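You operate a simulated robot arm through the tools that you are given. There is no shell and no other tool.

The job below is to be done with a simulated robot arm. You get a single attempt, and the scene is never put back.

TASK
Switch the small press's heat off, free its ram and lay its block on the table beside it.
Fine: red lever on FREE; open the mesh door once the ram is up; door and tray end open; leave the other blocks and the dial.

Only the result counts: the job must be done as asked and must still hold three seconds after the hand-in. Knocking over, shifting, dropping, spilling or breaking anything else fails it.

THE ROBOT
A 6-joint arm with a two-finger gripper, fixed in place. Base frame: the origin is on the floor under the middle of its stand, x ahead of it, y to its left, z up. Readings come in m, rad, newtons and seconds.
It reaches about 1.637 m from its shoulder. Its first joint turns from -2.897 to 2.897 rad. Payload 3.43 kg.
Tool frame: the origin (TCP) lies between the finger pads and is the grasp point; the fingertips stand 0.02 m ahead of it; z points along the fingers, y is the line along which they close. The gripper opens to 0.19 m; its body begins 0.248 m behind the TCP.
Orientation is that of the tool frame in the base frame, as a unit quaternion [w, x, y, z]. With the fingers straight down and closing along the base's y, the tool's x points along the base's -x, its y along +y and its z along -z.

THE INTERFACE
- The arm moves only by the tool jog_arm. Its argument "increments" is a list of rows, each an object of numbers (a shift or turn left out is 0, a gripper value left out holds the last): "tx", "ty", "tz": the shift along the base's x, y, z in m; "wx", "wy", "wz": the turn, a rotation vector about the base's x, y, z in rad; "grip": the closure in counts, from 0 (fully open) to 255 (shut). In form: [{"tx": .., "ty": .., "tz": .., "wx": .., "wy": .., "wz": .., "grip": ..}, ...]. A call has 1 to 20 rows; each row shifts and turns the commanded pose from where the row before left it. Each row takes 0.2 s and may step no farther than 0.05 m and 0.15 rad from the row before; otherwise, or with a gripper value out of range, the whole call is refused. A pose out of reach is approached as far as the arm can. The call stops where the force on the tool passes 40 N (or 10 N more than at its start, if that is more) or the arm is blocked; 0.2 s more then pass. Each finger travels about 0.045 m/s and halts on what it meets, pressing with about 35 N; the grip force reading is that of the motor and also rises with nothing between the fingers. The clock runs only during rows and for 0.2 s after the last one: add rows that do not move to give the fingers time. The reply holds the time, the measured pose of the TCP, the force on the tool along the base axes, the opening and the grip force, in the units named above and with some noise, with the torque about the TCP (base axes, N m) and any sound that the robot's microphone picked up.
- Cameras (640 x 400 px; columns grow to the right, rows downward): "scene" is fixed at [0.0507, -0.4994, 1.5883]; the picture's right is [0.77, -0.63, 0.00], its down [-0.24, -0.30, -0.92] and it looks along [0.59, 0.71, -0.38] (base axes); focal length 319 px, centre (320, 200). "wrist" rides on the gripper at [0.07, -0.008, -0.288] in the tool frame; the picture's right is [0.12, 0.99, 0.00], its down [-0.96, 0.12, -0.25] and it looks along [-0.25, 0.03, 0.97] (tool axes); focal length 261 px, centre (320, 200).
- camera(camera): a new picture of that camera. It takes no simulated time.
- slide_trunk(by): slides the trunk up (or, below 0, down) by that many m; the arm rides with it, the base frame stays. It gives what a move gives, with no picture.
- probe_pixels(camera, pixels): for up to 12 pixels [column, row] of the newest picture of that camera ("zoom" is the newest enlarged one), the place [x, y, z] in the base frame of the surface seen there, good to about 0.003 m. It takes no simulated time.
- enlarge(camera, box): a new picture of the part [left, top, right, bottom] of that camera's present view, enlarged. It takes no simulated time.
- job_done(): hands the job in; it is judged then, once.

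Open the gripper and draw the arm clear of the work before you hand the job in, unless the task says otherwise.

The tools are called after ">>>" as a command line: name --argument value ..., lists and objects as JSON in quotes. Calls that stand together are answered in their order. jog_arm: Moves the arm, as the interface text tells. Its arguments: {"type":"object","properties":{"increments":{"type":"array"}},"required":["increments"]} The other tools are called the same way: slide_trunk (by) moves the trunk up or down; camera (camera) takes a picture; probe_pixels (camera, pixels) gives the place of the surface under pixels of a picture; enlarge (camera, box) takes an enlarged picture of a part of a camera's view; job_done () hands the job in.

At the start:

```text
time_s: 0.0
position: [0.5374, 0.2392, 1.3675]
tcp_rot: [0.0, 0.0, 1.0, 0.0]
ft_force: [-0.3, 0.2, 0.3]
moment: [-0.02, 0.0, 0.0]
gripper_width: 0.1899
gripper_force: 0.1
trunk travel left (down, up): [-0.203, 0.037]
```

scene: 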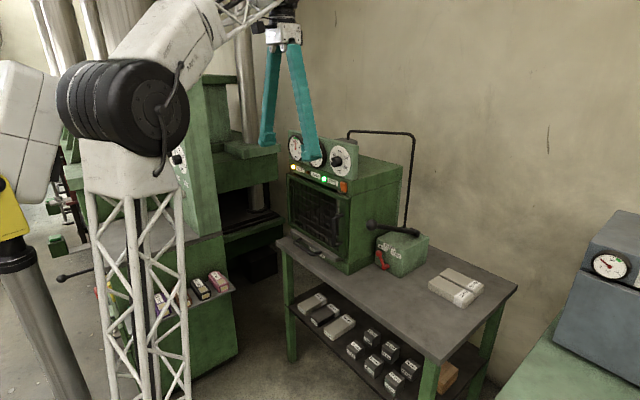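
wrist: 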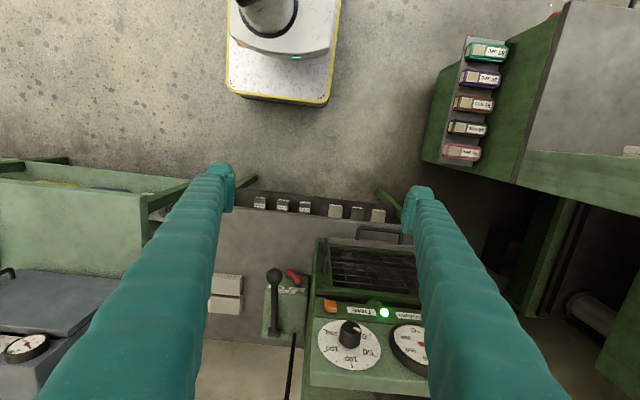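

I start by looking closer at the small press in the scene view, around columns 260-500 and rows 120-320.

>>> enlarge --camera "scene" --box '[270, 120, 430, 220]'

>>> enlarge --camera "wrist" --box '[200, 190, 440, 340]'

```text
4.00 times, centred on (350, 170) of scene
```

zoom: 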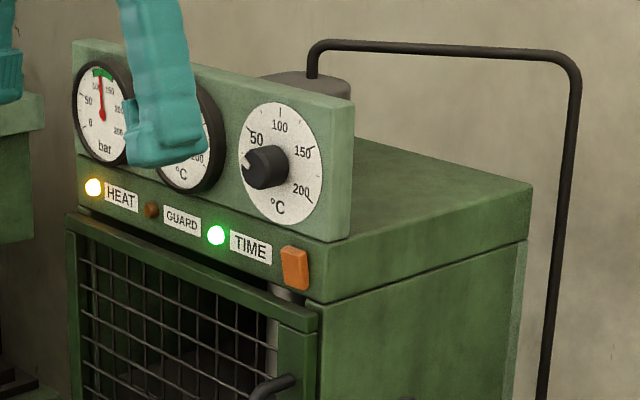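

```text
2.67 times, centred on (320, 265) of wrist
```

zoom: 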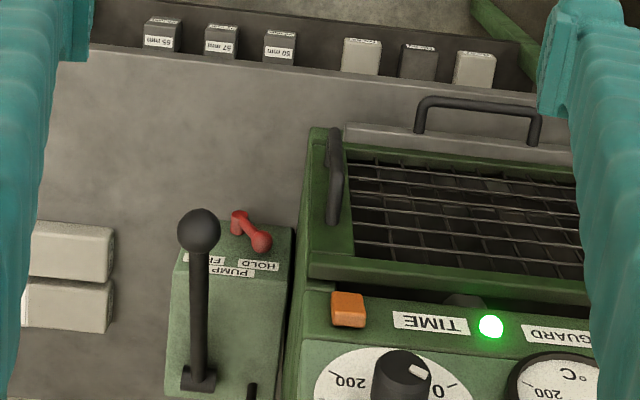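

The heat lamp is lit, with an orange rocker at the right of the lamp row and a red lever on the pump block pointing at HOLD. I probe positions in the wrist zoom and look at more scene parts.

>>> probe_pixels --camera "zoom" --pixels '[[348, 305], [340, 297], [355, 322], [199, 232], [240, 222], [260, 243], [237, 260], [333, 180], [340, 140], [425, 120], [535, 110], [480, 105]]'

>>> enlarge --camera "scene" --box '[270, 180, 430, 280]'

>>> enlarge --camera "scene" --box '[360, 210, 440, 260]'

```text
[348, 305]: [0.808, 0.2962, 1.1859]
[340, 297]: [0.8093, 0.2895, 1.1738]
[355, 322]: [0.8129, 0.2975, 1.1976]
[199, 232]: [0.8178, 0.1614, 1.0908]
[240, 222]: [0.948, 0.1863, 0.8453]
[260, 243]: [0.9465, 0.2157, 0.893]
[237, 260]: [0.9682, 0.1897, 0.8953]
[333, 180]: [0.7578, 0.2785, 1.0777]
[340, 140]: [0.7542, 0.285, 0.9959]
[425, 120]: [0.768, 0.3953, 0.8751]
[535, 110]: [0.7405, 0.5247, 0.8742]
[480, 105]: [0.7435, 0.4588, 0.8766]
```

```text
4.00 times, centred on (350, 230) of scene
```

zoom: 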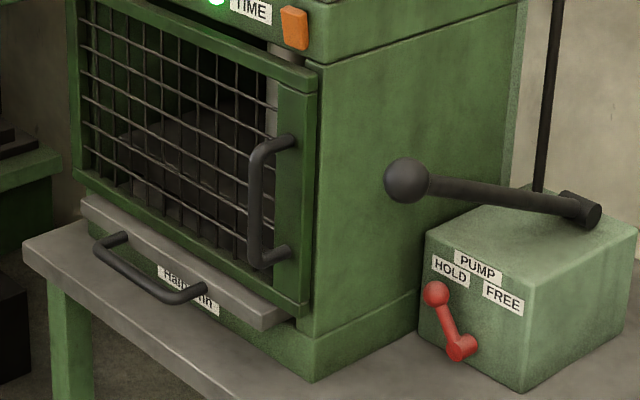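

```text
8.00 times, centred on (400, 235) of scene
```

zoom: 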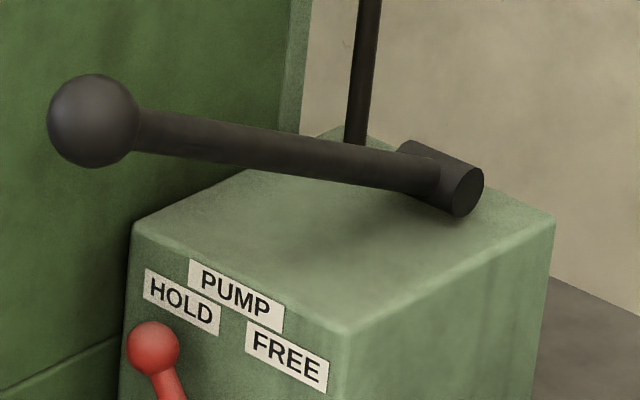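

The red lever sits on the front of the pump block with its knob at HOLD. I probe its parts and the labels in this zoom.

>>> probe_pixels --camera "zoom" --pixels '[[150, 345], [180, 390], [285, 355], [180, 300], [235, 295], [135, 230], [340, 340], [550, 220], [90, 120], [280, 155], [460, 190], [345, 390]]'

>>> enlarge --camera "scene" --box '[364, 230, 428, 280]'

```text
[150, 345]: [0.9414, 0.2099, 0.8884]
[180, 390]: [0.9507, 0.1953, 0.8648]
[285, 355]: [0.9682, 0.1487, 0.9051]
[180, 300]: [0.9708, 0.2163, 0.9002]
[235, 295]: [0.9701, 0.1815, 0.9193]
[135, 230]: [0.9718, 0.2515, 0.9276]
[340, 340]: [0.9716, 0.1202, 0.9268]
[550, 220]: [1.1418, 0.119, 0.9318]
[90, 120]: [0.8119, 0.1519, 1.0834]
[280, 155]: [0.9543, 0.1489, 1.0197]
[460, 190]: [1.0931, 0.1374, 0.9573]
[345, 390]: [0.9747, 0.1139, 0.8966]
```

```text
8.00 times, centred on (396, 255) of scene
```

zoom: 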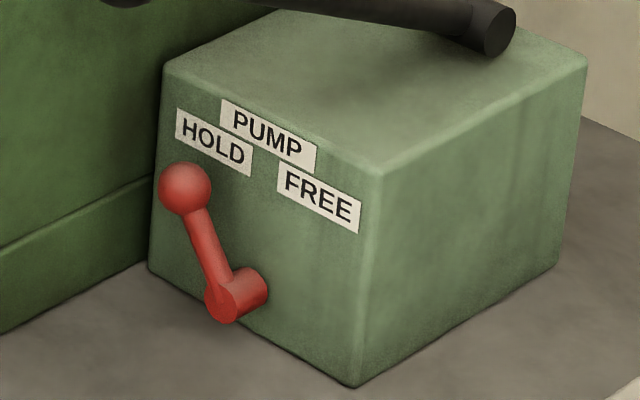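

I probe the lever pivot, arm and the block's lower corners in this zoom.

>>> probe_pixels --camera "zoom" --pixels '[[185, 185], [220, 305], [240, 295], [262, 285], [205, 240], [350, 385], [150, 268], [320, 197], [270, 310], [230, 270], [400, 375], [80, 330]]'

>>> enlarge --camera "scene" --box '[275, 160, 355, 210]'

>>> enlarge --camera "scene" --box '[275, 210, 355, 260]'

```text
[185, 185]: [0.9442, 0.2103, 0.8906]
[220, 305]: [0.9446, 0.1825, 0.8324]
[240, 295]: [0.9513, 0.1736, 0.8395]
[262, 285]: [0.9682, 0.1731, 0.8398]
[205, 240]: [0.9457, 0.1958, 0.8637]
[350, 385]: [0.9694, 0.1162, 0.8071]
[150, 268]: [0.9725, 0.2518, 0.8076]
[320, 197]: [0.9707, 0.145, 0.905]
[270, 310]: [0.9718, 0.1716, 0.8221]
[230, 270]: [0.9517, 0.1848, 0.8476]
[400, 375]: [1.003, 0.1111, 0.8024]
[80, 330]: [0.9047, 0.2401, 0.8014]
```

```text
8.00 times, centred on (315, 185) of scene
```

zoom: 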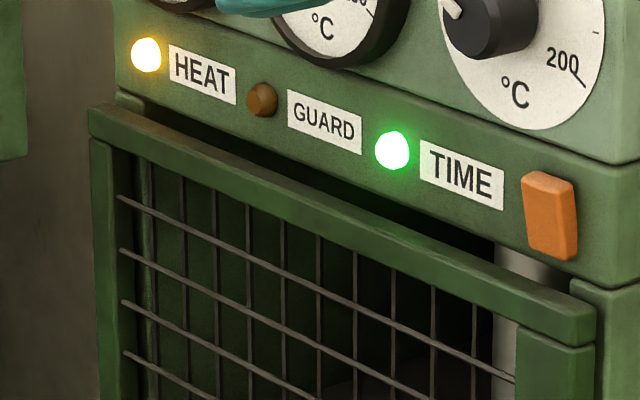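

```text
8.00 times, centred on (315, 235) of scene
```

zoom: 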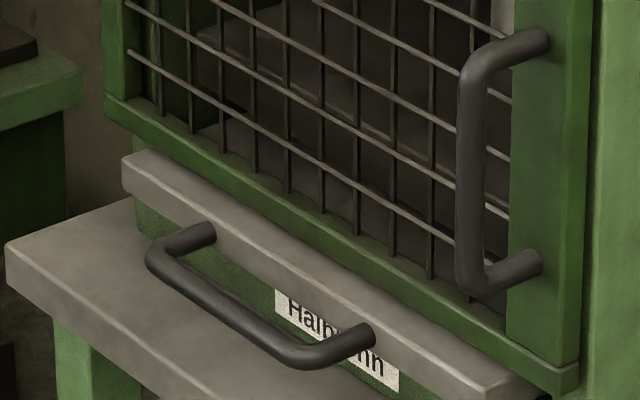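

The orange rocker is the only switch next to the lamps. I zoom in on it to read its geometry.

>>> enlarge --camera "scene" --box '[328, 172, 360, 196]'

```text
16.00 times, centred on (344, 184) of scene
```

zoom: 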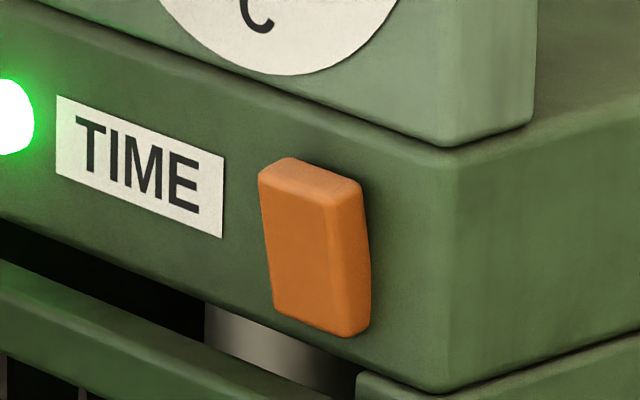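

>>> probe_pixels --camera "zoom" --pixels '[[280, 180], [325, 200], [330, 310], [285, 300], [300, 250], [350, 260], [300, 170], [250, 200], [400, 230], [440, 300], [440, 160], [245, 340]]'

>>> enlarge --camera "wrist" --box '[310, 280, 374, 320]'

```text
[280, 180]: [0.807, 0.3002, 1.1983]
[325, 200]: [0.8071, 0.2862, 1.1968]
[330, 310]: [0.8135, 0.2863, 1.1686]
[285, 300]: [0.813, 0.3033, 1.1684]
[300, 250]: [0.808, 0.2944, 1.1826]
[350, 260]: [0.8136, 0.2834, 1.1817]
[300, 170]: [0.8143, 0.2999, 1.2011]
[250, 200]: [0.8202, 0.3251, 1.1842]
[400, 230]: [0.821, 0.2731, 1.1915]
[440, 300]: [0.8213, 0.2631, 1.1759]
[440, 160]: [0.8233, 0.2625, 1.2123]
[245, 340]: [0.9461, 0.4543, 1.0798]
```

```text
10.00 times, centred on (342, 300) of wrist
```

zoom: 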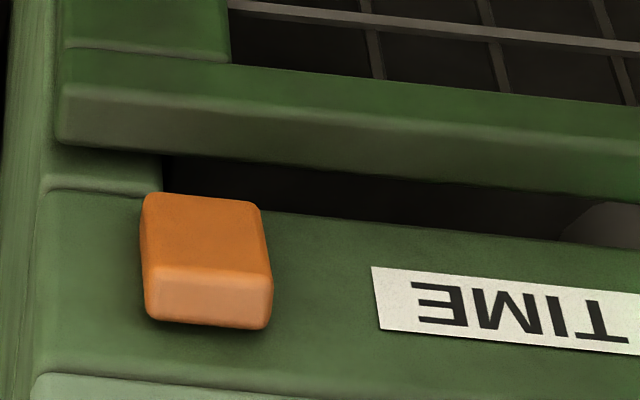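

The rocker stands proud at its top (x 0.807 at z 1.197) and in at its bottom (x 0.8135 at z 1.168), so I will press the top half. Now I survey table edges, the press side wall and the blocks.

>>> enlarge --camera "scene" --box '[270, 220, 530, 390]'

>>> probe_pixels --camera "scene" --pixels '[[280, 243], [437, 358], [516, 288], [340, 270], [400, 320], [360, 245], [350, 268], [372, 260], [395, 190], [448, 290], [462, 300], [460, 275]]'

```text
2.35 times, centred on (400, 305) of scene
```

zoom: 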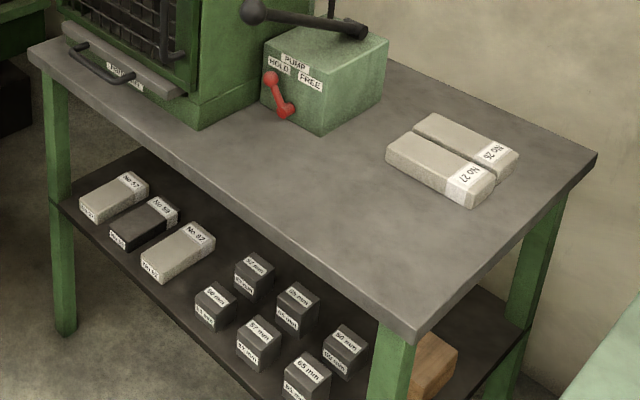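

```text
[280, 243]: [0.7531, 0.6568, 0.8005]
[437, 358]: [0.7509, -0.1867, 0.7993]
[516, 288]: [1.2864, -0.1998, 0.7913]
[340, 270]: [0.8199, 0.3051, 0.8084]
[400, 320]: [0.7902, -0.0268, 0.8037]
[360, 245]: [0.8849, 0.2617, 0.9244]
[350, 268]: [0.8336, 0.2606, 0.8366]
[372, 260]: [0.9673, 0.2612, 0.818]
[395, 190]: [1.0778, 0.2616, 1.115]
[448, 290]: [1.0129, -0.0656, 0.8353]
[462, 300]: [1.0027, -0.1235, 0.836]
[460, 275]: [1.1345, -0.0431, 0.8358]
```

The table top is at z 0.80 spanning x 0.75–1.29 and y −0.20–0.66, with the press side at y 0.261. I check the gripper's own shape and the door region for depth.

>>> enlarge --camera "scene" --box '[180, 0, 380, 170]'

>>> enlarge --camera "scene" --box '[280, 170, 360, 270]'

```text
2.35 times, centred on (280, 85) of scene
```

zoom: 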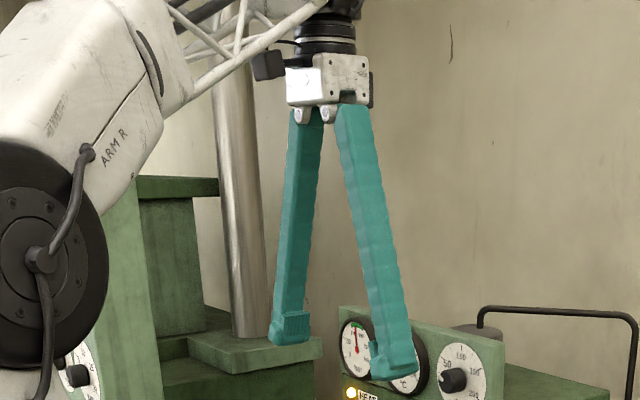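

```text
4.00 times, centred on (320, 220) of scene
```

zoom: 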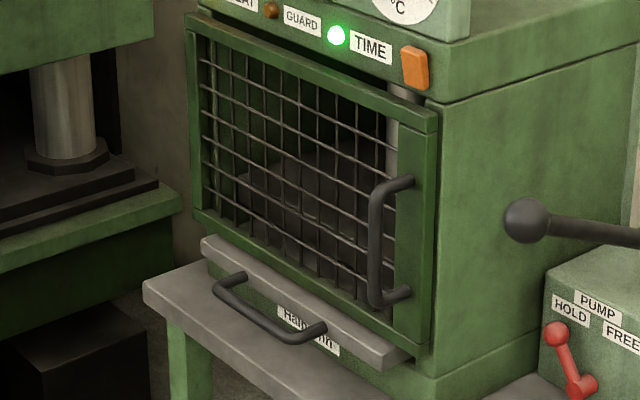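

I probe the arm's own links to understand its posture before I turn the gripper.

>>> probe_pixels --camera "scene" --pixels '[[125, 110], [130, 240], [140, 380], [30, 130], [50, 320], [215, 20], [260, 12], [285, 30], [15, 220], [240, 100], [205, 150], [262, 160]]'

>>> probe_pixels --camera "wrist" --pixels '[[280, 60], [265, 15], [222, 180], [422, 205], [348, 335], [150, 260], [500, 150], [228, 305], [228, 280], [275, 275], [380, 232], [330, 355]]'

```text
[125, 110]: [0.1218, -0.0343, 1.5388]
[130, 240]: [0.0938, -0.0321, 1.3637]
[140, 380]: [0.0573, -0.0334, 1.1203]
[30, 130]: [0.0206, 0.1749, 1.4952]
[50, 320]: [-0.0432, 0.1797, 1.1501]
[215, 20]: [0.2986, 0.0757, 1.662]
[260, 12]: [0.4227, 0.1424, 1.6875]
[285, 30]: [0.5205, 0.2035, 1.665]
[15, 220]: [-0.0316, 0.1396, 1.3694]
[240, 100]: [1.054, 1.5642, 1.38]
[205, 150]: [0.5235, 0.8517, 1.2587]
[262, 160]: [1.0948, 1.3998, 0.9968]
```

```text
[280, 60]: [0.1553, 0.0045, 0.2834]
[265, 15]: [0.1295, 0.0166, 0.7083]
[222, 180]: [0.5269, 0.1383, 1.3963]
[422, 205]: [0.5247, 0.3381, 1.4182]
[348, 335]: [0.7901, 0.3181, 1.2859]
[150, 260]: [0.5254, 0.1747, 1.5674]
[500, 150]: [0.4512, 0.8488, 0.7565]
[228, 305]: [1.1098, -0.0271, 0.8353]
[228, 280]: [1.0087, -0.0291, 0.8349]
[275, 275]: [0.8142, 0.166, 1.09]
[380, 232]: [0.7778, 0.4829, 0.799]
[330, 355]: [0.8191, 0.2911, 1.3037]
```

The arm stands clear of the press, and the dial knob ends at about (0.79, 0.318, 1.286), so I will come at the rocker from the front at a slant under it. I first close the fingers and tilt the tool forward while staying well in front of the press.

>>> jog_arm --increments '[{"wy": -0.15, "ty": 0.009, "grip": 255}, {"wy": -0.15, "ty": 0.009}, {"wy": -0.15, "ty": 0.009}, {"wy": -0.15, "ty": 0.009}, {"wy": -0.15, "ty": 0.009}, {"wy": -0.15, "ty": 0.009}, {"wy": -0.15}, {"wy": -0.15}, {}]'

>>> camera --camera "scene"

>>> camera --camera "wrist"

```text
time_s: 1.9
position: [0.5474, 0.2982, 1.5041]
tcp_rot: [0.589, 0.063, 0.802, 0.08]
ft_force: [-0.2, -0.7, -0.2]
moment: [0.01, 0.0, 0.02]
gripper_width: 0.0206
gripper_force: 0.1
trunk travel left (down, up): [-0.203, 0.037]
stopped in row 9: the arm was blocked; the commanded pose is now the measured one
```

```text
taken
```

scene: 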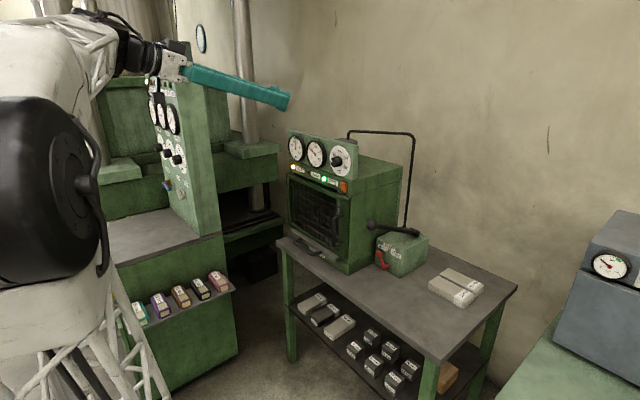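

```text
taken
```

wrist: 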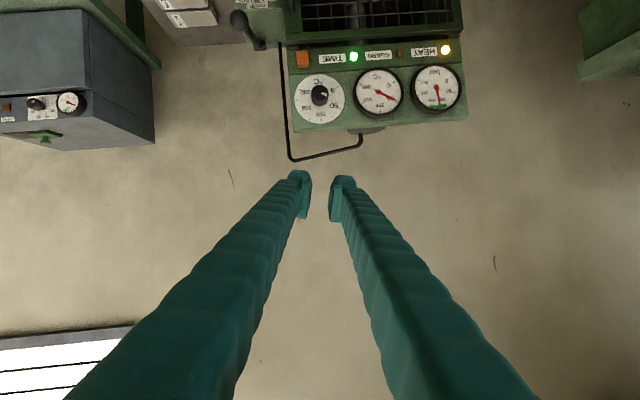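

The arm folded up against itself and stopped at (0.547, 0.298, 1.504), tool about 17° below horizontal with a small roll error. I move outward and down in front of the press and take out the roll error.

>>> jog_arm --increments '[{"tx": 0.03, "tz": -0.02, "wx": -0.1, "grip": 255}, {"tx": 0.03, "tz": -0.03, "wx": -0.1}, {"tx": 0.03, "tz": -0.04}, {"tx": 0.02, "tz": -0.04}, {"tx": 0.02, "tz": -0.04}, {"tz": -0.04}, {}]'

>>> camera --camera "scene"

>>> camera --camera "wrist"

```text
time_s: 3.5
position: [0.676, 0.2986, 1.2895]
tcp_rot: [0.591, 0.001, 0.807, -0.003]
ft_force: [0.6, -0.6, -1.0]
moment: [0.01, -0.02, 0.01]
gripper_width: 0.0
gripper_force: 34.3
trunk travel left (down, up): [-0.203, 0.037]
```

```text
taken
```

scene: 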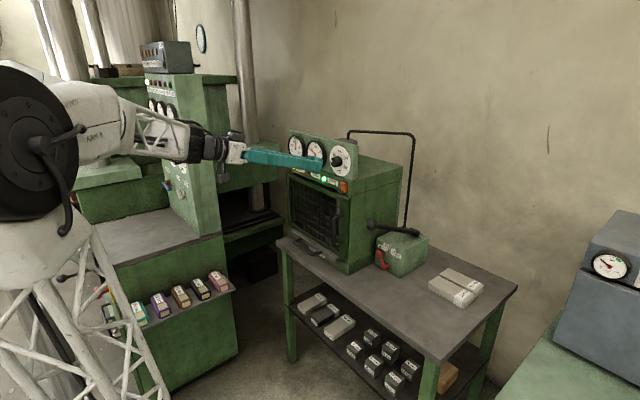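

```text
taken
```

wrist: 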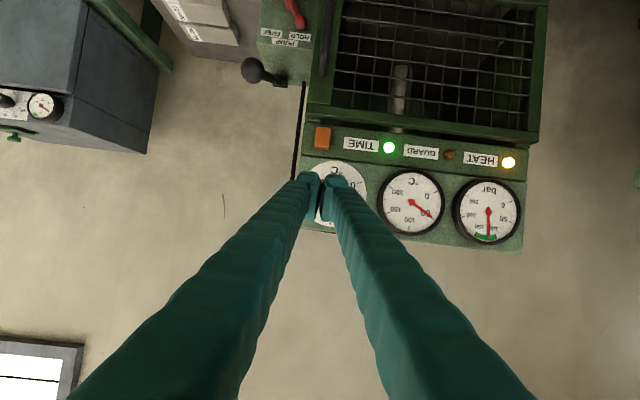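

The tool points forward with the fingertips shut, in front of the dial at (0.676, 0.299, 1.29). I drop to rocker height z≈1.196 before going forward, staying in front of the knob.

>>> jog_arm --increments '[{"ty": -0.0055, "tz": -0.045}, {"tz": -0.0485}, {"tx": 0.04}, {"tx": 0.03}, {}]'

>>> enlarge --camera "scene" --box '[270, 140, 380, 220]'

>>> enlarge --camera "wrist" --box '[240, 80, 400, 220]'

```text
time_s: 4.7
position: [0.7444, 0.2941, 1.1959]
tcp_rot: [0.591, 0.0, 0.807, -0.003]
ft_force: [0.3, 0.0, 0.8]
moment: [0.06, -0.05, 0.0]
gripper_width: 0.0002
gripper_force: 34.4
trunk travel left (down, up): [-0.203, 0.037]
```

```text
5.00 times, centred on (325, 180) of scene
```

zoom: 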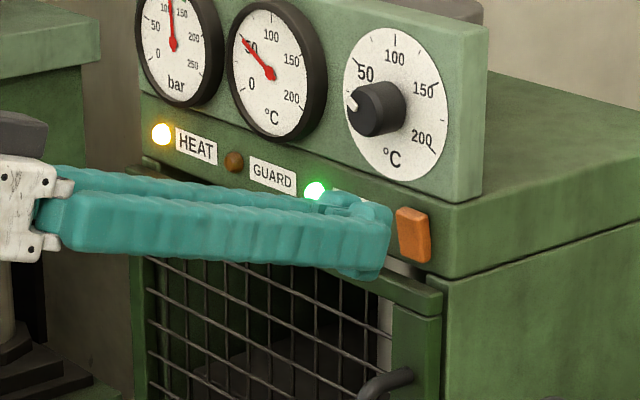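

```text
2.86 times, centred on (320, 150) of wrist
```

zoom: 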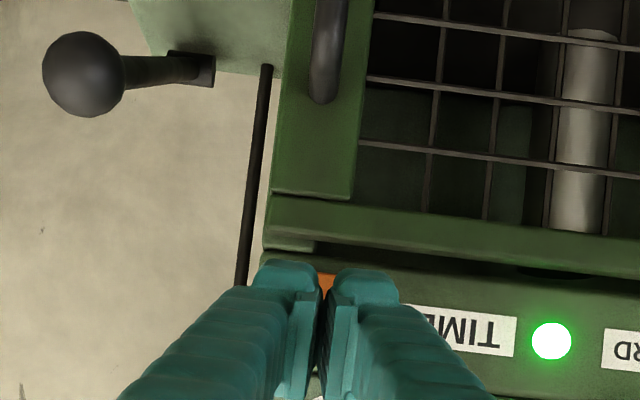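

The fingertips line up with the rocker (its orange shows between the tips). I move in slowly to press its upper half.

>>> jog_arm --increments '[{"tx": 0.02}, {"tx": 0.012}, {"tx": 0.004}, {"tx": 0.004}, {"tx": 0.003}, {}]'

>>> enlarge --camera "scene" --box '[270, 140, 380, 220]'

```text
time_s: 6.1
position: [0.7885, 0.2923, 1.1955]
tcp_rot: [0.59, 0.001, 0.807, -0.004]
ft_force: [0.1, -0.4, -0.7]
moment: [0.01, -0.04, -0.02]
gripper_width: 0.0
gripper_force: 34.4
trunk travel left (down, up): [-0.203, 0.037]
```

```text
5.00 times, centred on (325, 180) of scene
```

zoom: 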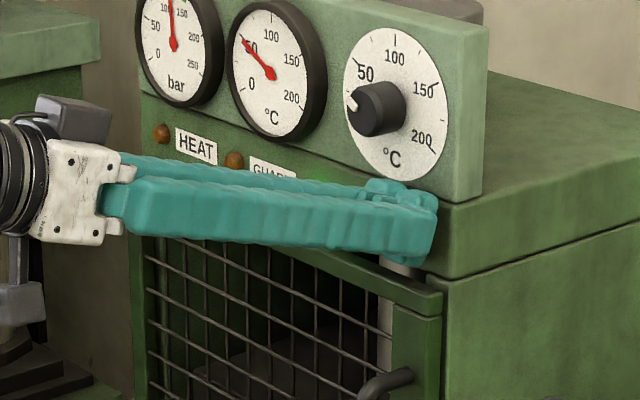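

The HEAT lamp has gone dark. I draw straight back and check the rocker.

>>> jog_arm --increments '[{"tx": -0.03}, {"tx": -0.04}, {"tx": -0.05}, {"tx": -0.05}, {}]'

>>> enlarge --camera "scene" --box '[270, 140, 380, 220]'

>>> camera --camera "wrist"

```text
time_s: 7.3
position: [0.6183, 0.2908, 1.1977]
tcp_rot: [0.59, 0.0, 0.808, -0.002]
ft_force: [-0.2, 0.0, -0.2]
moment: [-0.01, -0.02, 0.01]
gripper_width: 0.0001
gripper_force: 34.2
trunk travel left (down, up): [-0.203, 0.037]
```

```text
5.00 times, centred on (325, 180) of scene
```

zoom: 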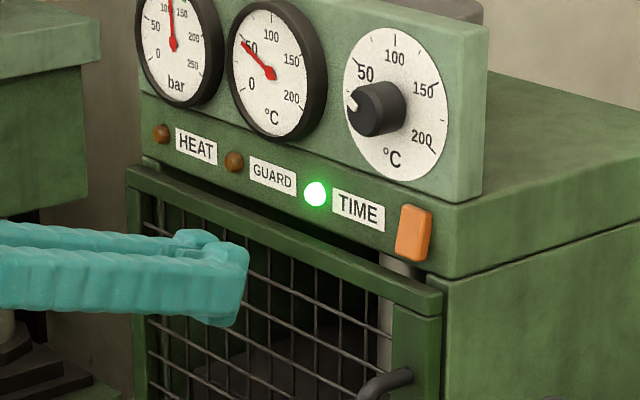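

```text
taken
```

wrist: 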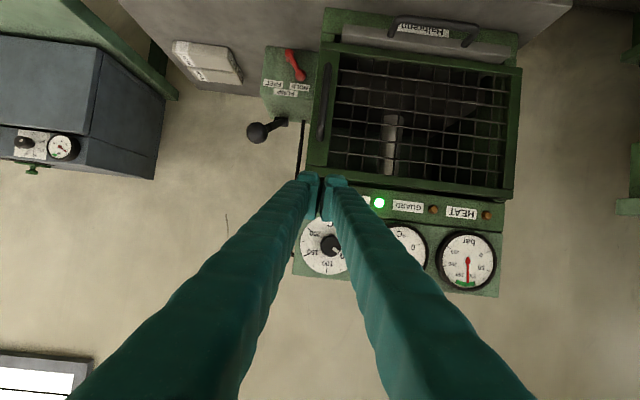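

Heat is off and the rocker has flipped. I measure the fingertip size from this zoom before planning the lever approach.

>>> enlarge --camera "scene" --box '[294, 176, 326, 212]'

```text
11.11 times, centred on (310, 194) of scene
```

zoom: 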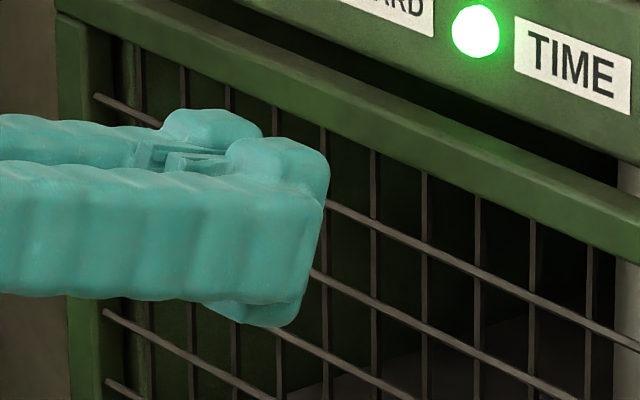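

>>> probe_pixels --camera "zoom" --pixels '[[290, 180], [280, 315], [310, 250], [320, 165], [240, 150], [290, 145], [205, 115], [255, 120], [180, 165], [150, 150], [100, 240], [100, 175]]'

```text
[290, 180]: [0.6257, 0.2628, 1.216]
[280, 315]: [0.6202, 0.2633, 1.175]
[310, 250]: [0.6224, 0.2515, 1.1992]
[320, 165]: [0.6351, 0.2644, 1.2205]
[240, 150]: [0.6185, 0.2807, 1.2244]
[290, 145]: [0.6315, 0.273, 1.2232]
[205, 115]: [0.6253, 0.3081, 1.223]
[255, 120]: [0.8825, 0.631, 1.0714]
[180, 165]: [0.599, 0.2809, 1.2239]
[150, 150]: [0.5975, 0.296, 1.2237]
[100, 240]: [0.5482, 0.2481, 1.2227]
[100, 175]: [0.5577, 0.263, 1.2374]
```

Each finger seems about 0.03–0.04 m thick and 0.05 m tall at the tip; the gap between lever knob and press wall is about 0.03 m, so I need exact numbers. I enlarge the fingertips in the wrist view.

>>> enlarge --camera "wrist" --box '[270, 160, 370, 240]'

```text
5.00 times, centred on (320, 200) of wrist
```

zoom: 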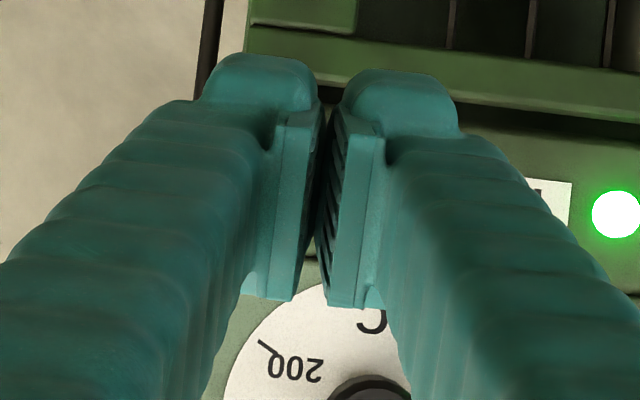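

>>> probe_pixels --camera "zoom" --pixels '[[215, 85], [260, 85], [310, 90], [350, 90], [440, 100], [200, 115], [120, 160], [450, 120], [290, 200], [350, 200], [300, 110], [360, 120]]'

```text
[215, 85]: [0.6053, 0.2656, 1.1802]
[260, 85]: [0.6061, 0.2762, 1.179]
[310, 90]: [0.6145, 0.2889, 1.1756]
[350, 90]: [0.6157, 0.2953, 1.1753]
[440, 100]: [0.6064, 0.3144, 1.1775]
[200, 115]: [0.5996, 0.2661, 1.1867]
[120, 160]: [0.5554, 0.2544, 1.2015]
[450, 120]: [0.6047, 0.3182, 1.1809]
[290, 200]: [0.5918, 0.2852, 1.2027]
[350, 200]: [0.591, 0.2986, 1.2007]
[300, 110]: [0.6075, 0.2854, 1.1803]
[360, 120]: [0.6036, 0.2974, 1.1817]
```

The tips are about 0.027 m thick (0.037 m farther back), so one finger fits left of the lever arm below the knob, not beside the knob. I lower to lever height in front of the table with the fingers partly open, then look with the wrist camera.

>>> jog_arm --increments '[{"tx": 0.01, "ty": -0.02, "tz": -0.04, "grip": 170}, {"tx": 0.01, "ty": -0.02, "tz": -0.04}, {"ty": -0.02, "tz": -0.04}, {"ty": -0.02, "tz": -0.04}, {"ty": -0.02, "tz": -0.04}, {"ty": -0.009, "tz": -0.04}, {"tz": -0.04}, {"tz": -0.03}, {}]'

>>> camera --camera "scene"

>>> camera --camera "wrist"

```text
time_s: 9.3
position: [0.7134, 0.2662, 1.0004]
tcp_rot: [0.589, 0.001, 0.808, -0.004]
ft_force: [-0.2, -0.5, -0.2]
moment: [0.0, 0.0, 0.0]
gripper_width: 0.0633
gripper_force: 0.1
out of reach, approached as far as the arm can: row 4, 5, 6, 7, 8
trunk travel left (down, up): [-0.203, 0.037]
```

```text
taken
```

scene: 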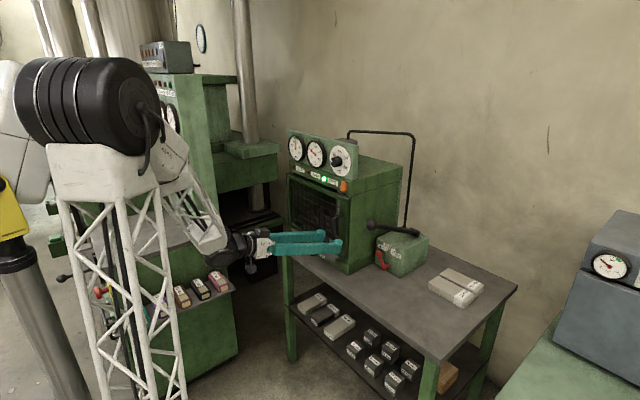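

```text
taken
```

wrist: 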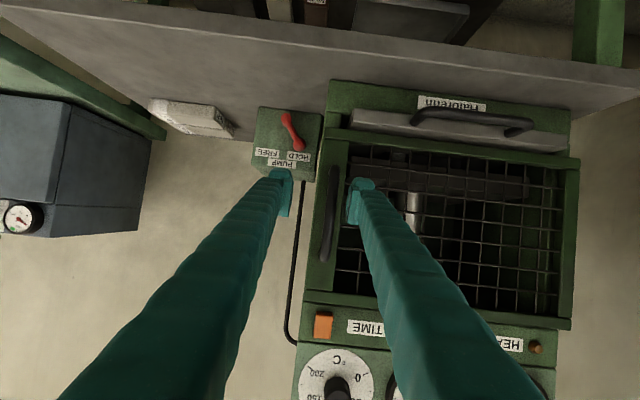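

That low pose close in is out of the arm's reach; it stopped short at (0.713, 0.266, 1.000), just in front of the door handle, touching nothing. I go back up to a safe height before lowering the trunk to gain reach.

>>> jog_arm --increments '[{"tz": 0.05}, {"tz": 0.05}, {"tz": 0.05}, {"tz": 0.05}, {"tz": 0.05}, {}]'

```text
time_s: 10.7
position: [0.7142, 0.2669, 1.2505]
tcp_rot: [0.591, 0.001, 0.807, -0.003]
ft_force: [-1.1, 0.2, -0.5]
moment: [0.01, 0.03, 0.01]
gripper_width: 0.0635
gripper_force: 0.1
trunk travel left (down, up): [-0.203, 0.037]
```

The command now follows the measured pose (0.714, 0.267, 1.25). I move back and right a bit, then lower the trunk.

>>> jog_arm --increments '[{"tx": -0.03, "ty": -0.03, "tz": 0.02}, {"tx": -0.03, "ty": -0.03, "tz": 0.02}, {"ty": -0.02}, {}]'

>>> slide_trunk --by -0.1

>>> camera --camera "scene"

```text
time_s: 11.7
position: [0.6514, 0.1853, 1.29]
tcp_rot: [0.591, 0.001, 0.807, -0.003]
ft_force: [0.4, 0.7, -0.6]
moment: [0.01, 0.03, 0.02]
gripper_width: 0.0634
gripper_force: 0.0
trunk travel left (down, up): [-0.203, 0.037]
```

```text
time_s: 13.0
position: [0.6531, 0.1858, 1.1904]
tcp_rot: [0.59, 0.0, 0.807, -0.002]
ft_force: [0.0, 0.1, 0.5]
moment: [-0.01, 0.03, -0.01]
gripper_width: 0.0635
gripper_force: 0.0
trunk travel left (down, up): [-0.103, 0.137]
```

```text
taken
```

scene: 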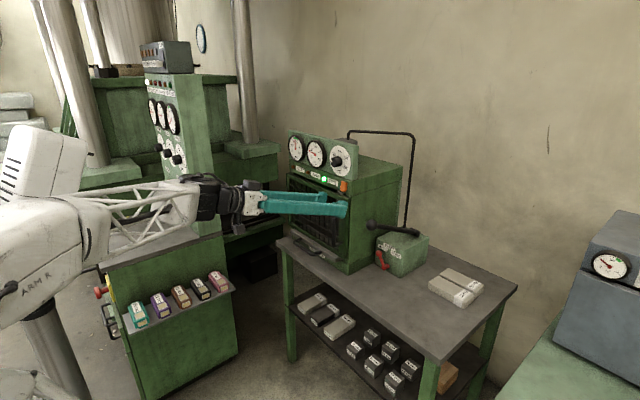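

The trunk lowered 0.1 m and the tool rode along. I lower it the rest of the way and then try to step down to lever height.

>>> slide_trunk --by -0.1

>>> jog_arm --increments '[{"tz": -0.04}, {"tz": -0.04}, {"tz": -0.04}, {"tz": -0.03}, {}]'

>>> camera --camera "scene"

>>> camera --camera "wrist"

```text
time_s: 14.4
position: [0.6528, 0.1845, 1.0903]
tcp_rot: [0.591, 0.001, 0.807, -0.003]
ft_force: [-0.8, -0.4, -0.3]
moment: [0.0, 0.0, -0.01]
gripper_width: 0.0633
gripper_force: 0.2
trunk travel left (down, up): [-0.003, 0.237]
```

```text
time_s: 15.6
position: [0.6527, 0.1845, 0.9396]
tcp_rot: [0.59, 0.001, 0.807, -0.004]
ft_force: [0.3, -0.1, -0.5]
moment: [0.01, 0.02, 0.02]
gripper_width: 0.063
gripper_force: 0.1
trunk travel left (down, up): [-0.003, 0.237]
```

```text
taken
```

scene: 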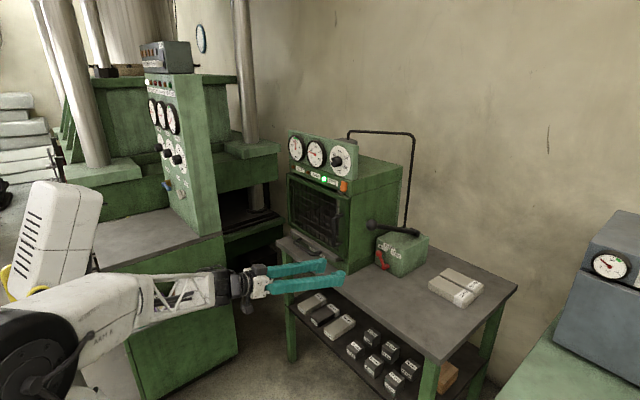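

```text
taken
```

wrist: 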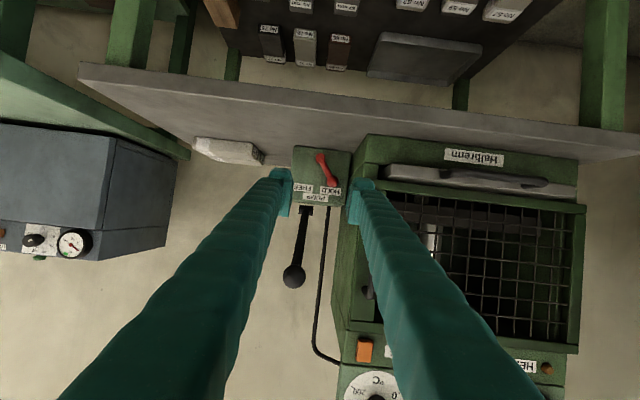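

Now lever height is reachable. I go down to z≈0.845, still in front of the table edge at x 0.75, and look at the lever.

>>> jog_arm --increments '[{"tz": -0.035, "ty": -0.001}, {"tz": -0.035}, {"tz": -0.0255}, {}]'

>>> camera --camera "wrist"

>>> enlarge --camera "wrist" --box '[270, 150, 380, 230]'

```text
time_s: 16.6
position: [0.6707, 0.2003, 0.8765]
tcp_rot: [0.588, 0.003, 0.809, -0.005]
ft_force: [0.0, -0.5, 1.2]
moment: [0.01, -0.05, 0.02]
gripper_width: 0.0636
gripper_force: 0.1
out of reach, approached as far as the arm can: row 2, 3
trunk travel left (down, up): [-0.003, 0.237]
```

```text
taken
```

wrist: 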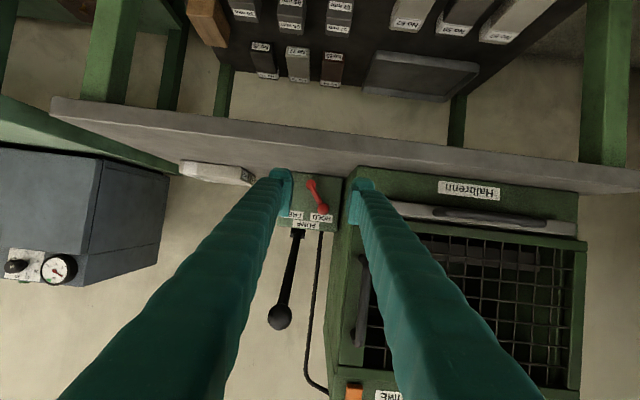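

```text
5.00 times, centred on (325, 190) of wrist
```

zoom: 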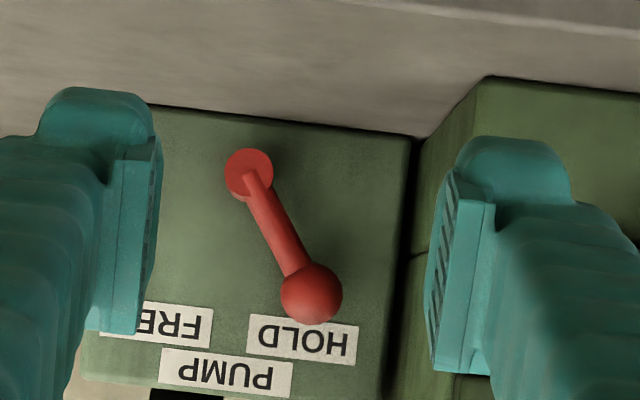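

The front view of the lever is clear now: pivot near zoom (248,172), knob near (312,292). I probe these.

>>> probe_pixels --camera "zoom" --pixels '[[248, 172], [248, 190], [275, 230], [290, 255], [312, 285], [312, 295], [335, 300], [295, 300], [400, 250], [425, 180], [450, 240], [330, 270]]'

```text
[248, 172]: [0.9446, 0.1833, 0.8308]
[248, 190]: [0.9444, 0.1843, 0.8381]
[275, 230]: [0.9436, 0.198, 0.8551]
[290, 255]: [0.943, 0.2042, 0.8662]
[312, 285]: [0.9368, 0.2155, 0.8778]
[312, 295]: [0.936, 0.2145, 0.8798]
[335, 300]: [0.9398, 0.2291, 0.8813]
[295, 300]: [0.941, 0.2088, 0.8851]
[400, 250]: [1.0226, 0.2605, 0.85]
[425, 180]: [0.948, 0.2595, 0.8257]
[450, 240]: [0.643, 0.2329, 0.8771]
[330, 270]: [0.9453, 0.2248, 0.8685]
```

The lever pivot is at about (y 0.183, z 0.831), the knob centre about (0.950, 0.216, 0.882), and the press wall is at y 0.260. I line up so that the left finger will pass between arm and wall below the knob, and stop at x≈0.72 to check.

>>> jog_arm --increments '[{"tx": 0.03, "ty": -0.01, "wx": 0.0046, "wz": 0.0107}, {"tx": 0.02, "ty": -0.0075}, {"tz": -0.02}, {"tz": -0.0145}, {}]'

>>> enlarge --camera "wrist" --box '[260, 150, 380, 230]'

```text
time_s: 17.8
position: [0.7265, 0.1863, 0.8488]
tcp_rot: [0.589, -0.001, 0.808, 0.001]
ft_force: [-0.4, 0.8, -0.4]
moment: [-0.01, -0.06, -0.01]
gripper_width: 0.0632
gripper_force: 0.1
out of reach, approached as far as the arm can: row 4
trunk travel left (down, up): [-0.003, 0.237]
```

```text
5.00 times, centred on (320, 190) of wrist
```

zoom: 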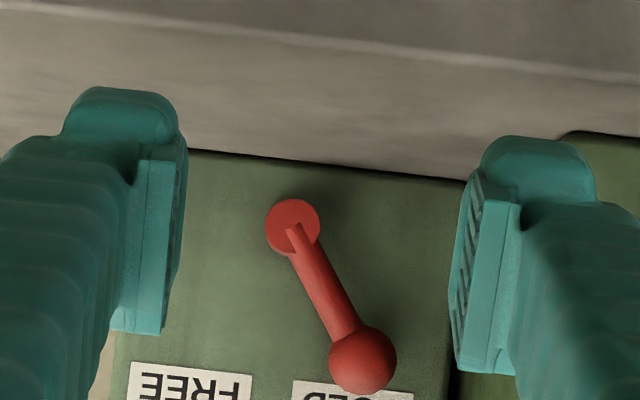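

The alignment looks right. I move forward to x≈0.86, trimming y and z, and check again before going past the knob.

>>> jog_arm --increments '[{"tx": 0.04}, {"tx": 0.04, "ty": -0.0035}, {"tx": 0.03, "tz": -0.0065}, {"tx": 0.02}, {}]'

>>> camera --camera "wrist"

>>> enlarge --camera "wrist" --box '[260, 140, 380, 220]'

>>> enlarge --camera "scene" --box '[330, 220, 430, 300]'

```text
time_s: 19.0
position: [0.8567, 0.1841, 0.8425]
tcp_rot: [0.591, -0.002, 0.807, 0.002]
ft_force: [-0.4, 0.1, -0.1]
moment: [0.0, -0.03, -0.02]
gripper_width: 0.0633
gripper_force: 0.0
trunk travel left (down, up): [-0.003, 0.237]
```

```text
taken
```

wrist: 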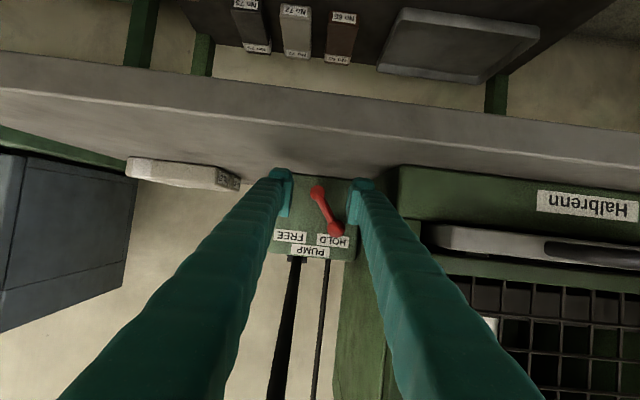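

```text
5.00 times, centred on (320, 180) of wrist
```

zoom: 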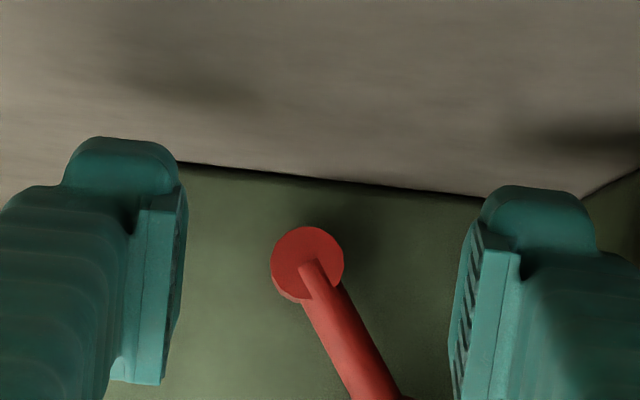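

```text
5.00 times, centred on (380, 260) of scene
```

zoom: 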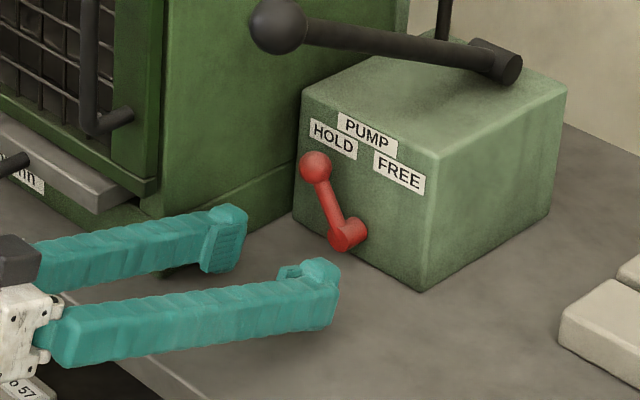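

The left finger is lined up to pass under the knob between arm and press wall. I go in to x≈0.935 gently.

>>> jog_arm --increments '[{"tx": 0.03}, {"tx": 0.02}, {"tx": 0.015}, {"tx": 0.013}, {}]'

>>> enlarge --camera "wrist" --box '[260, 150, 380, 230]'

>>> enlarge --camera "scene" --box '[330, 220, 430, 300]'

```text
time_s: 20.2
position: [0.9338, 0.1836, 0.843]
tcp_rot: [0.591, -0.002, 0.807, 0.002]
ft_force: [-0.1, 0.2, 0.2]
moment: [0.0, 0.01, 0.05]
gripper_width: 0.0634
gripper_force: 0.2
trunk travel left (down, up): [-0.003, 0.237]
```

```text
5.00 times, centred on (320, 190) of wrist
```

zoom: 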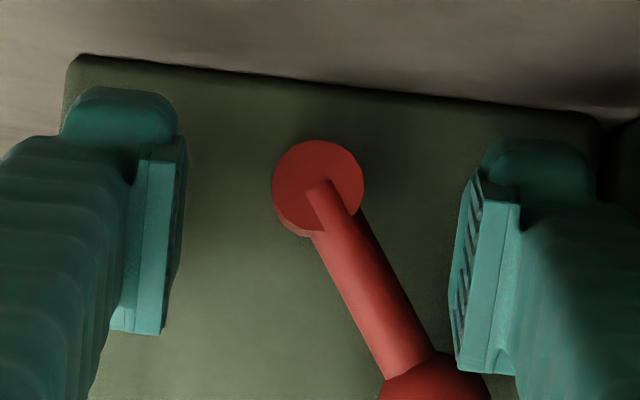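

```text
5.00 times, centred on (380, 260) of scene
```

zoom: 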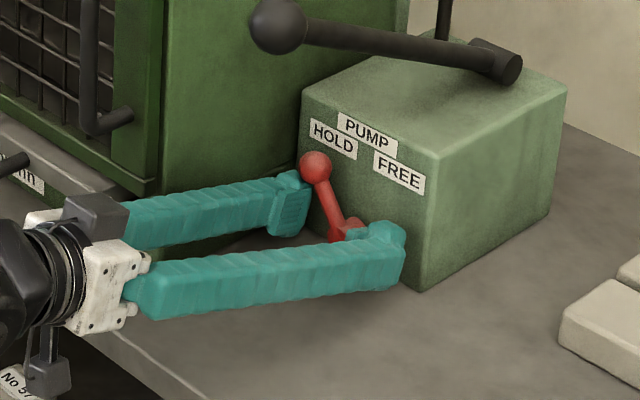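

The left finger is in beside the arm under the knob, no contact forces. I push toward −y in small steps, stopping before the finger meets the hub.

>>> jog_arm --increments '[{"ty": -0.006}, {"ty": -0.006}, {"ty": -0.005}, {}]'

>>> enlarge --camera "wrist" --box '[260, 150, 380, 230]'

>>> enlarge --camera "scene" --box '[330, 220, 430, 300]'

```text
time_s: 21.2
position: [0.9335, 0.1663, 0.8429]
tcp_rot: [0.59, -0.003, 0.807, 0.002]
ft_force: [-1.4, 2.8, -0.4]
moment: [0.0, -0.11, 0.1]
gripper_width: 0.0652
gripper_force: 1.1
trunk travel left (down, up): [-0.003, 0.237]
```

```text
5.00 times, centred on (320, 190) of wrist
```

zoom: 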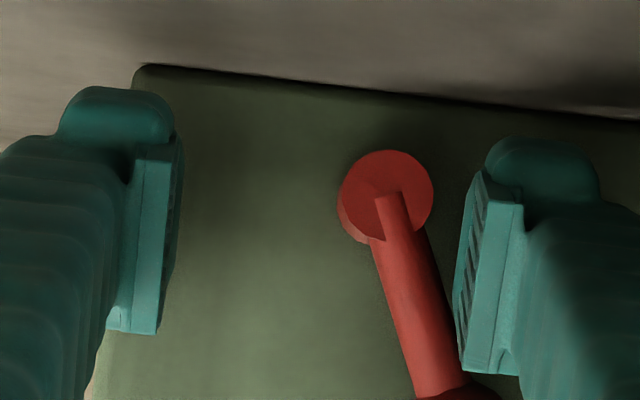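

```text
5.00 times, centred on (380, 260) of scene
```

zoom: 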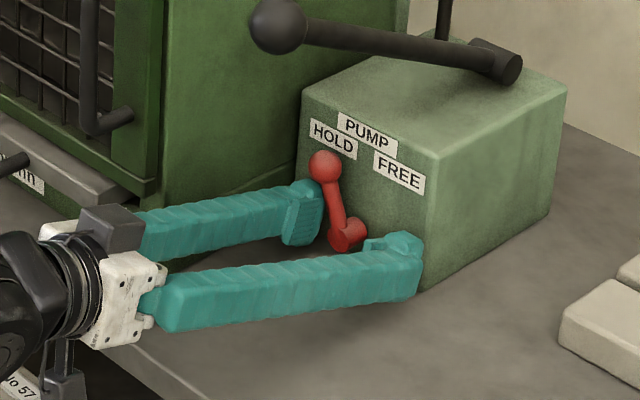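

The lever turned to about 20° with only ~3 N. I back the finger off, raise it to knob height and then push the knob itself over to FREE.

>>> jog_arm --increments '[{"ty": -0.003}, {"ty": 0.011}, {"ty": 0.012}, {"tz": 0.015}, {"tz": 0.015}, {"tz": 0.015}, {}]'

>>> enlarge --camera "wrist" --box '[260, 150, 380, 230]'

>>> enlarge --camera "scene" --box '[330, 220, 430, 300]'

```text
time_s: 22.8
position: [0.9335, 0.1872, 0.889]
tcp_rot: [0.591, -0.002, 0.807, 0.002]
ft_force: [-0.1, 0.3, -0.4]
moment: [0.0, 0.0, 0.01]
gripper_width: 0.0634
gripper_force: 0.1
trunk travel left (down, up): [-0.003, 0.237]
```

```text
5.00 times, centred on (320, 190) of wrist
```

zoom: 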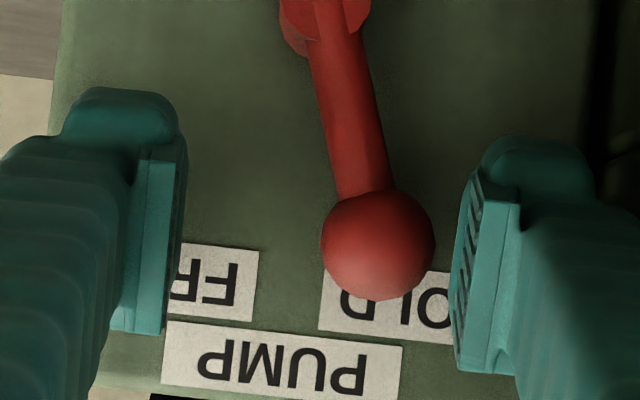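

```text
5.00 times, centred on (380, 260) of scene
```

zoom: 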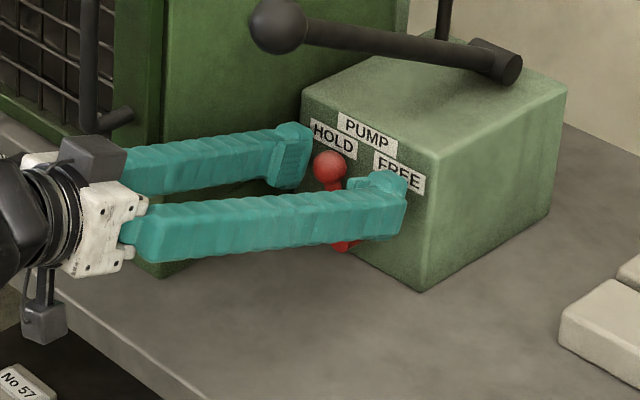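

The knob now stands between the fingers at about 15° from vertical. I push it further toward FREE.

>>> jog_arm --increments '[{"ty": -0.01}, {"ty": -0.01}, {"ty": -0.01}, {"ty": -0.01}, {}]'

>>> enlarge --camera "wrist" --box '[260, 150, 380, 230]'

>>> enlarge --camera "scene" --box '[330, 220, 430, 300]'

```text
time_s: 24.0
position: [0.9333, 0.1459, 0.8875]
tcp_rot: [0.591, -0.002, 0.807, 0.002]
ft_force: [-0.4, 0.7, 0.2]
moment: [0.01, -0.03, 0.0]
gripper_width: 0.0637
gripper_force: 0.2
trunk travel left (down, up): [-0.003, 0.237]
```

```text
5.00 times, centred on (320, 190) of wrist
```

zoom: 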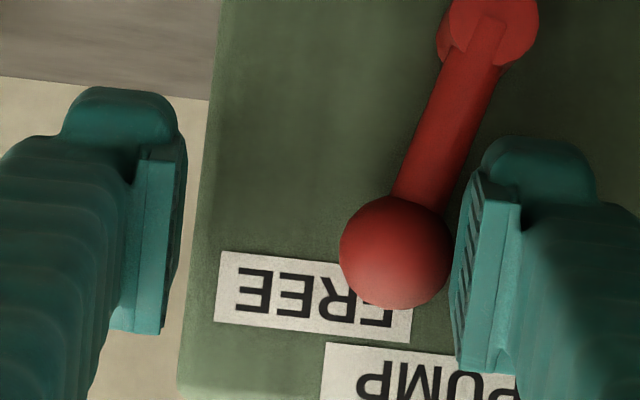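

```text
5.00 times, centred on (380, 260) of scene
```

zoom: 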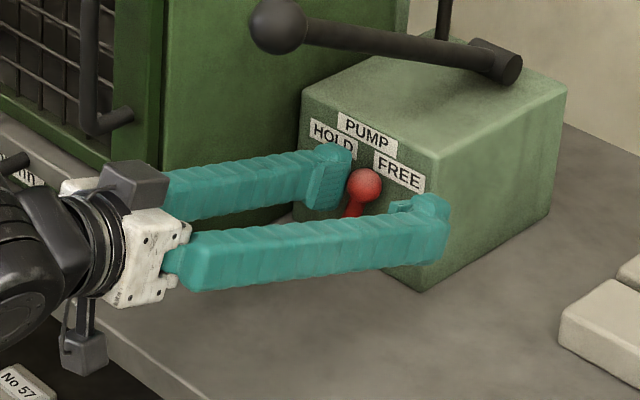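

The lever has passed vertical toward FREE. I keep pushing until the end stop shows.

>>> jog_arm --increments '[{"ty": -0.006}, {"ty": -0.005}, {"ty": -0.004}, {}]'

>>> enlarge --camera "wrist" --box '[260, 150, 380, 230]'

>>> camera --camera "scene"

```text
time_s: 25.0
position: [0.9349, 0.1315, 0.8883]
tcp_rot: [0.591, -0.002, 0.807, 0.002]
ft_force: [-1.2, 0.7, -0.5]
moment: [-0.01, 0.01, 0.01]
gripper_width: 0.0639
gripper_force: 1.0
trunk travel left (down, up): [-0.003, 0.237]
```

```text
5.00 times, centred on (320, 190) of wrist
```

zoom: 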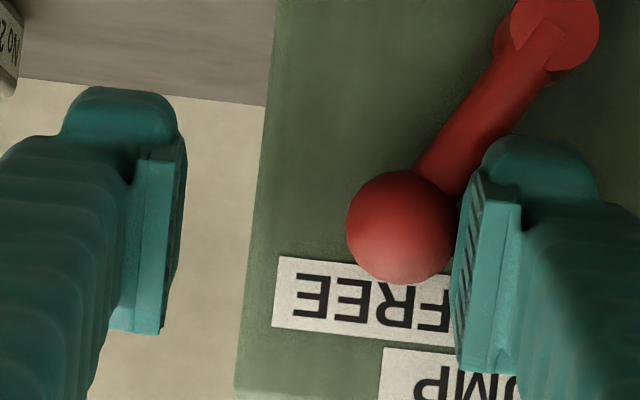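

```text
taken
```

scene: 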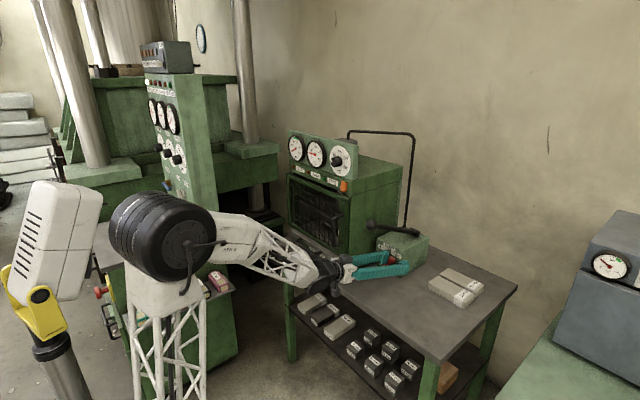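

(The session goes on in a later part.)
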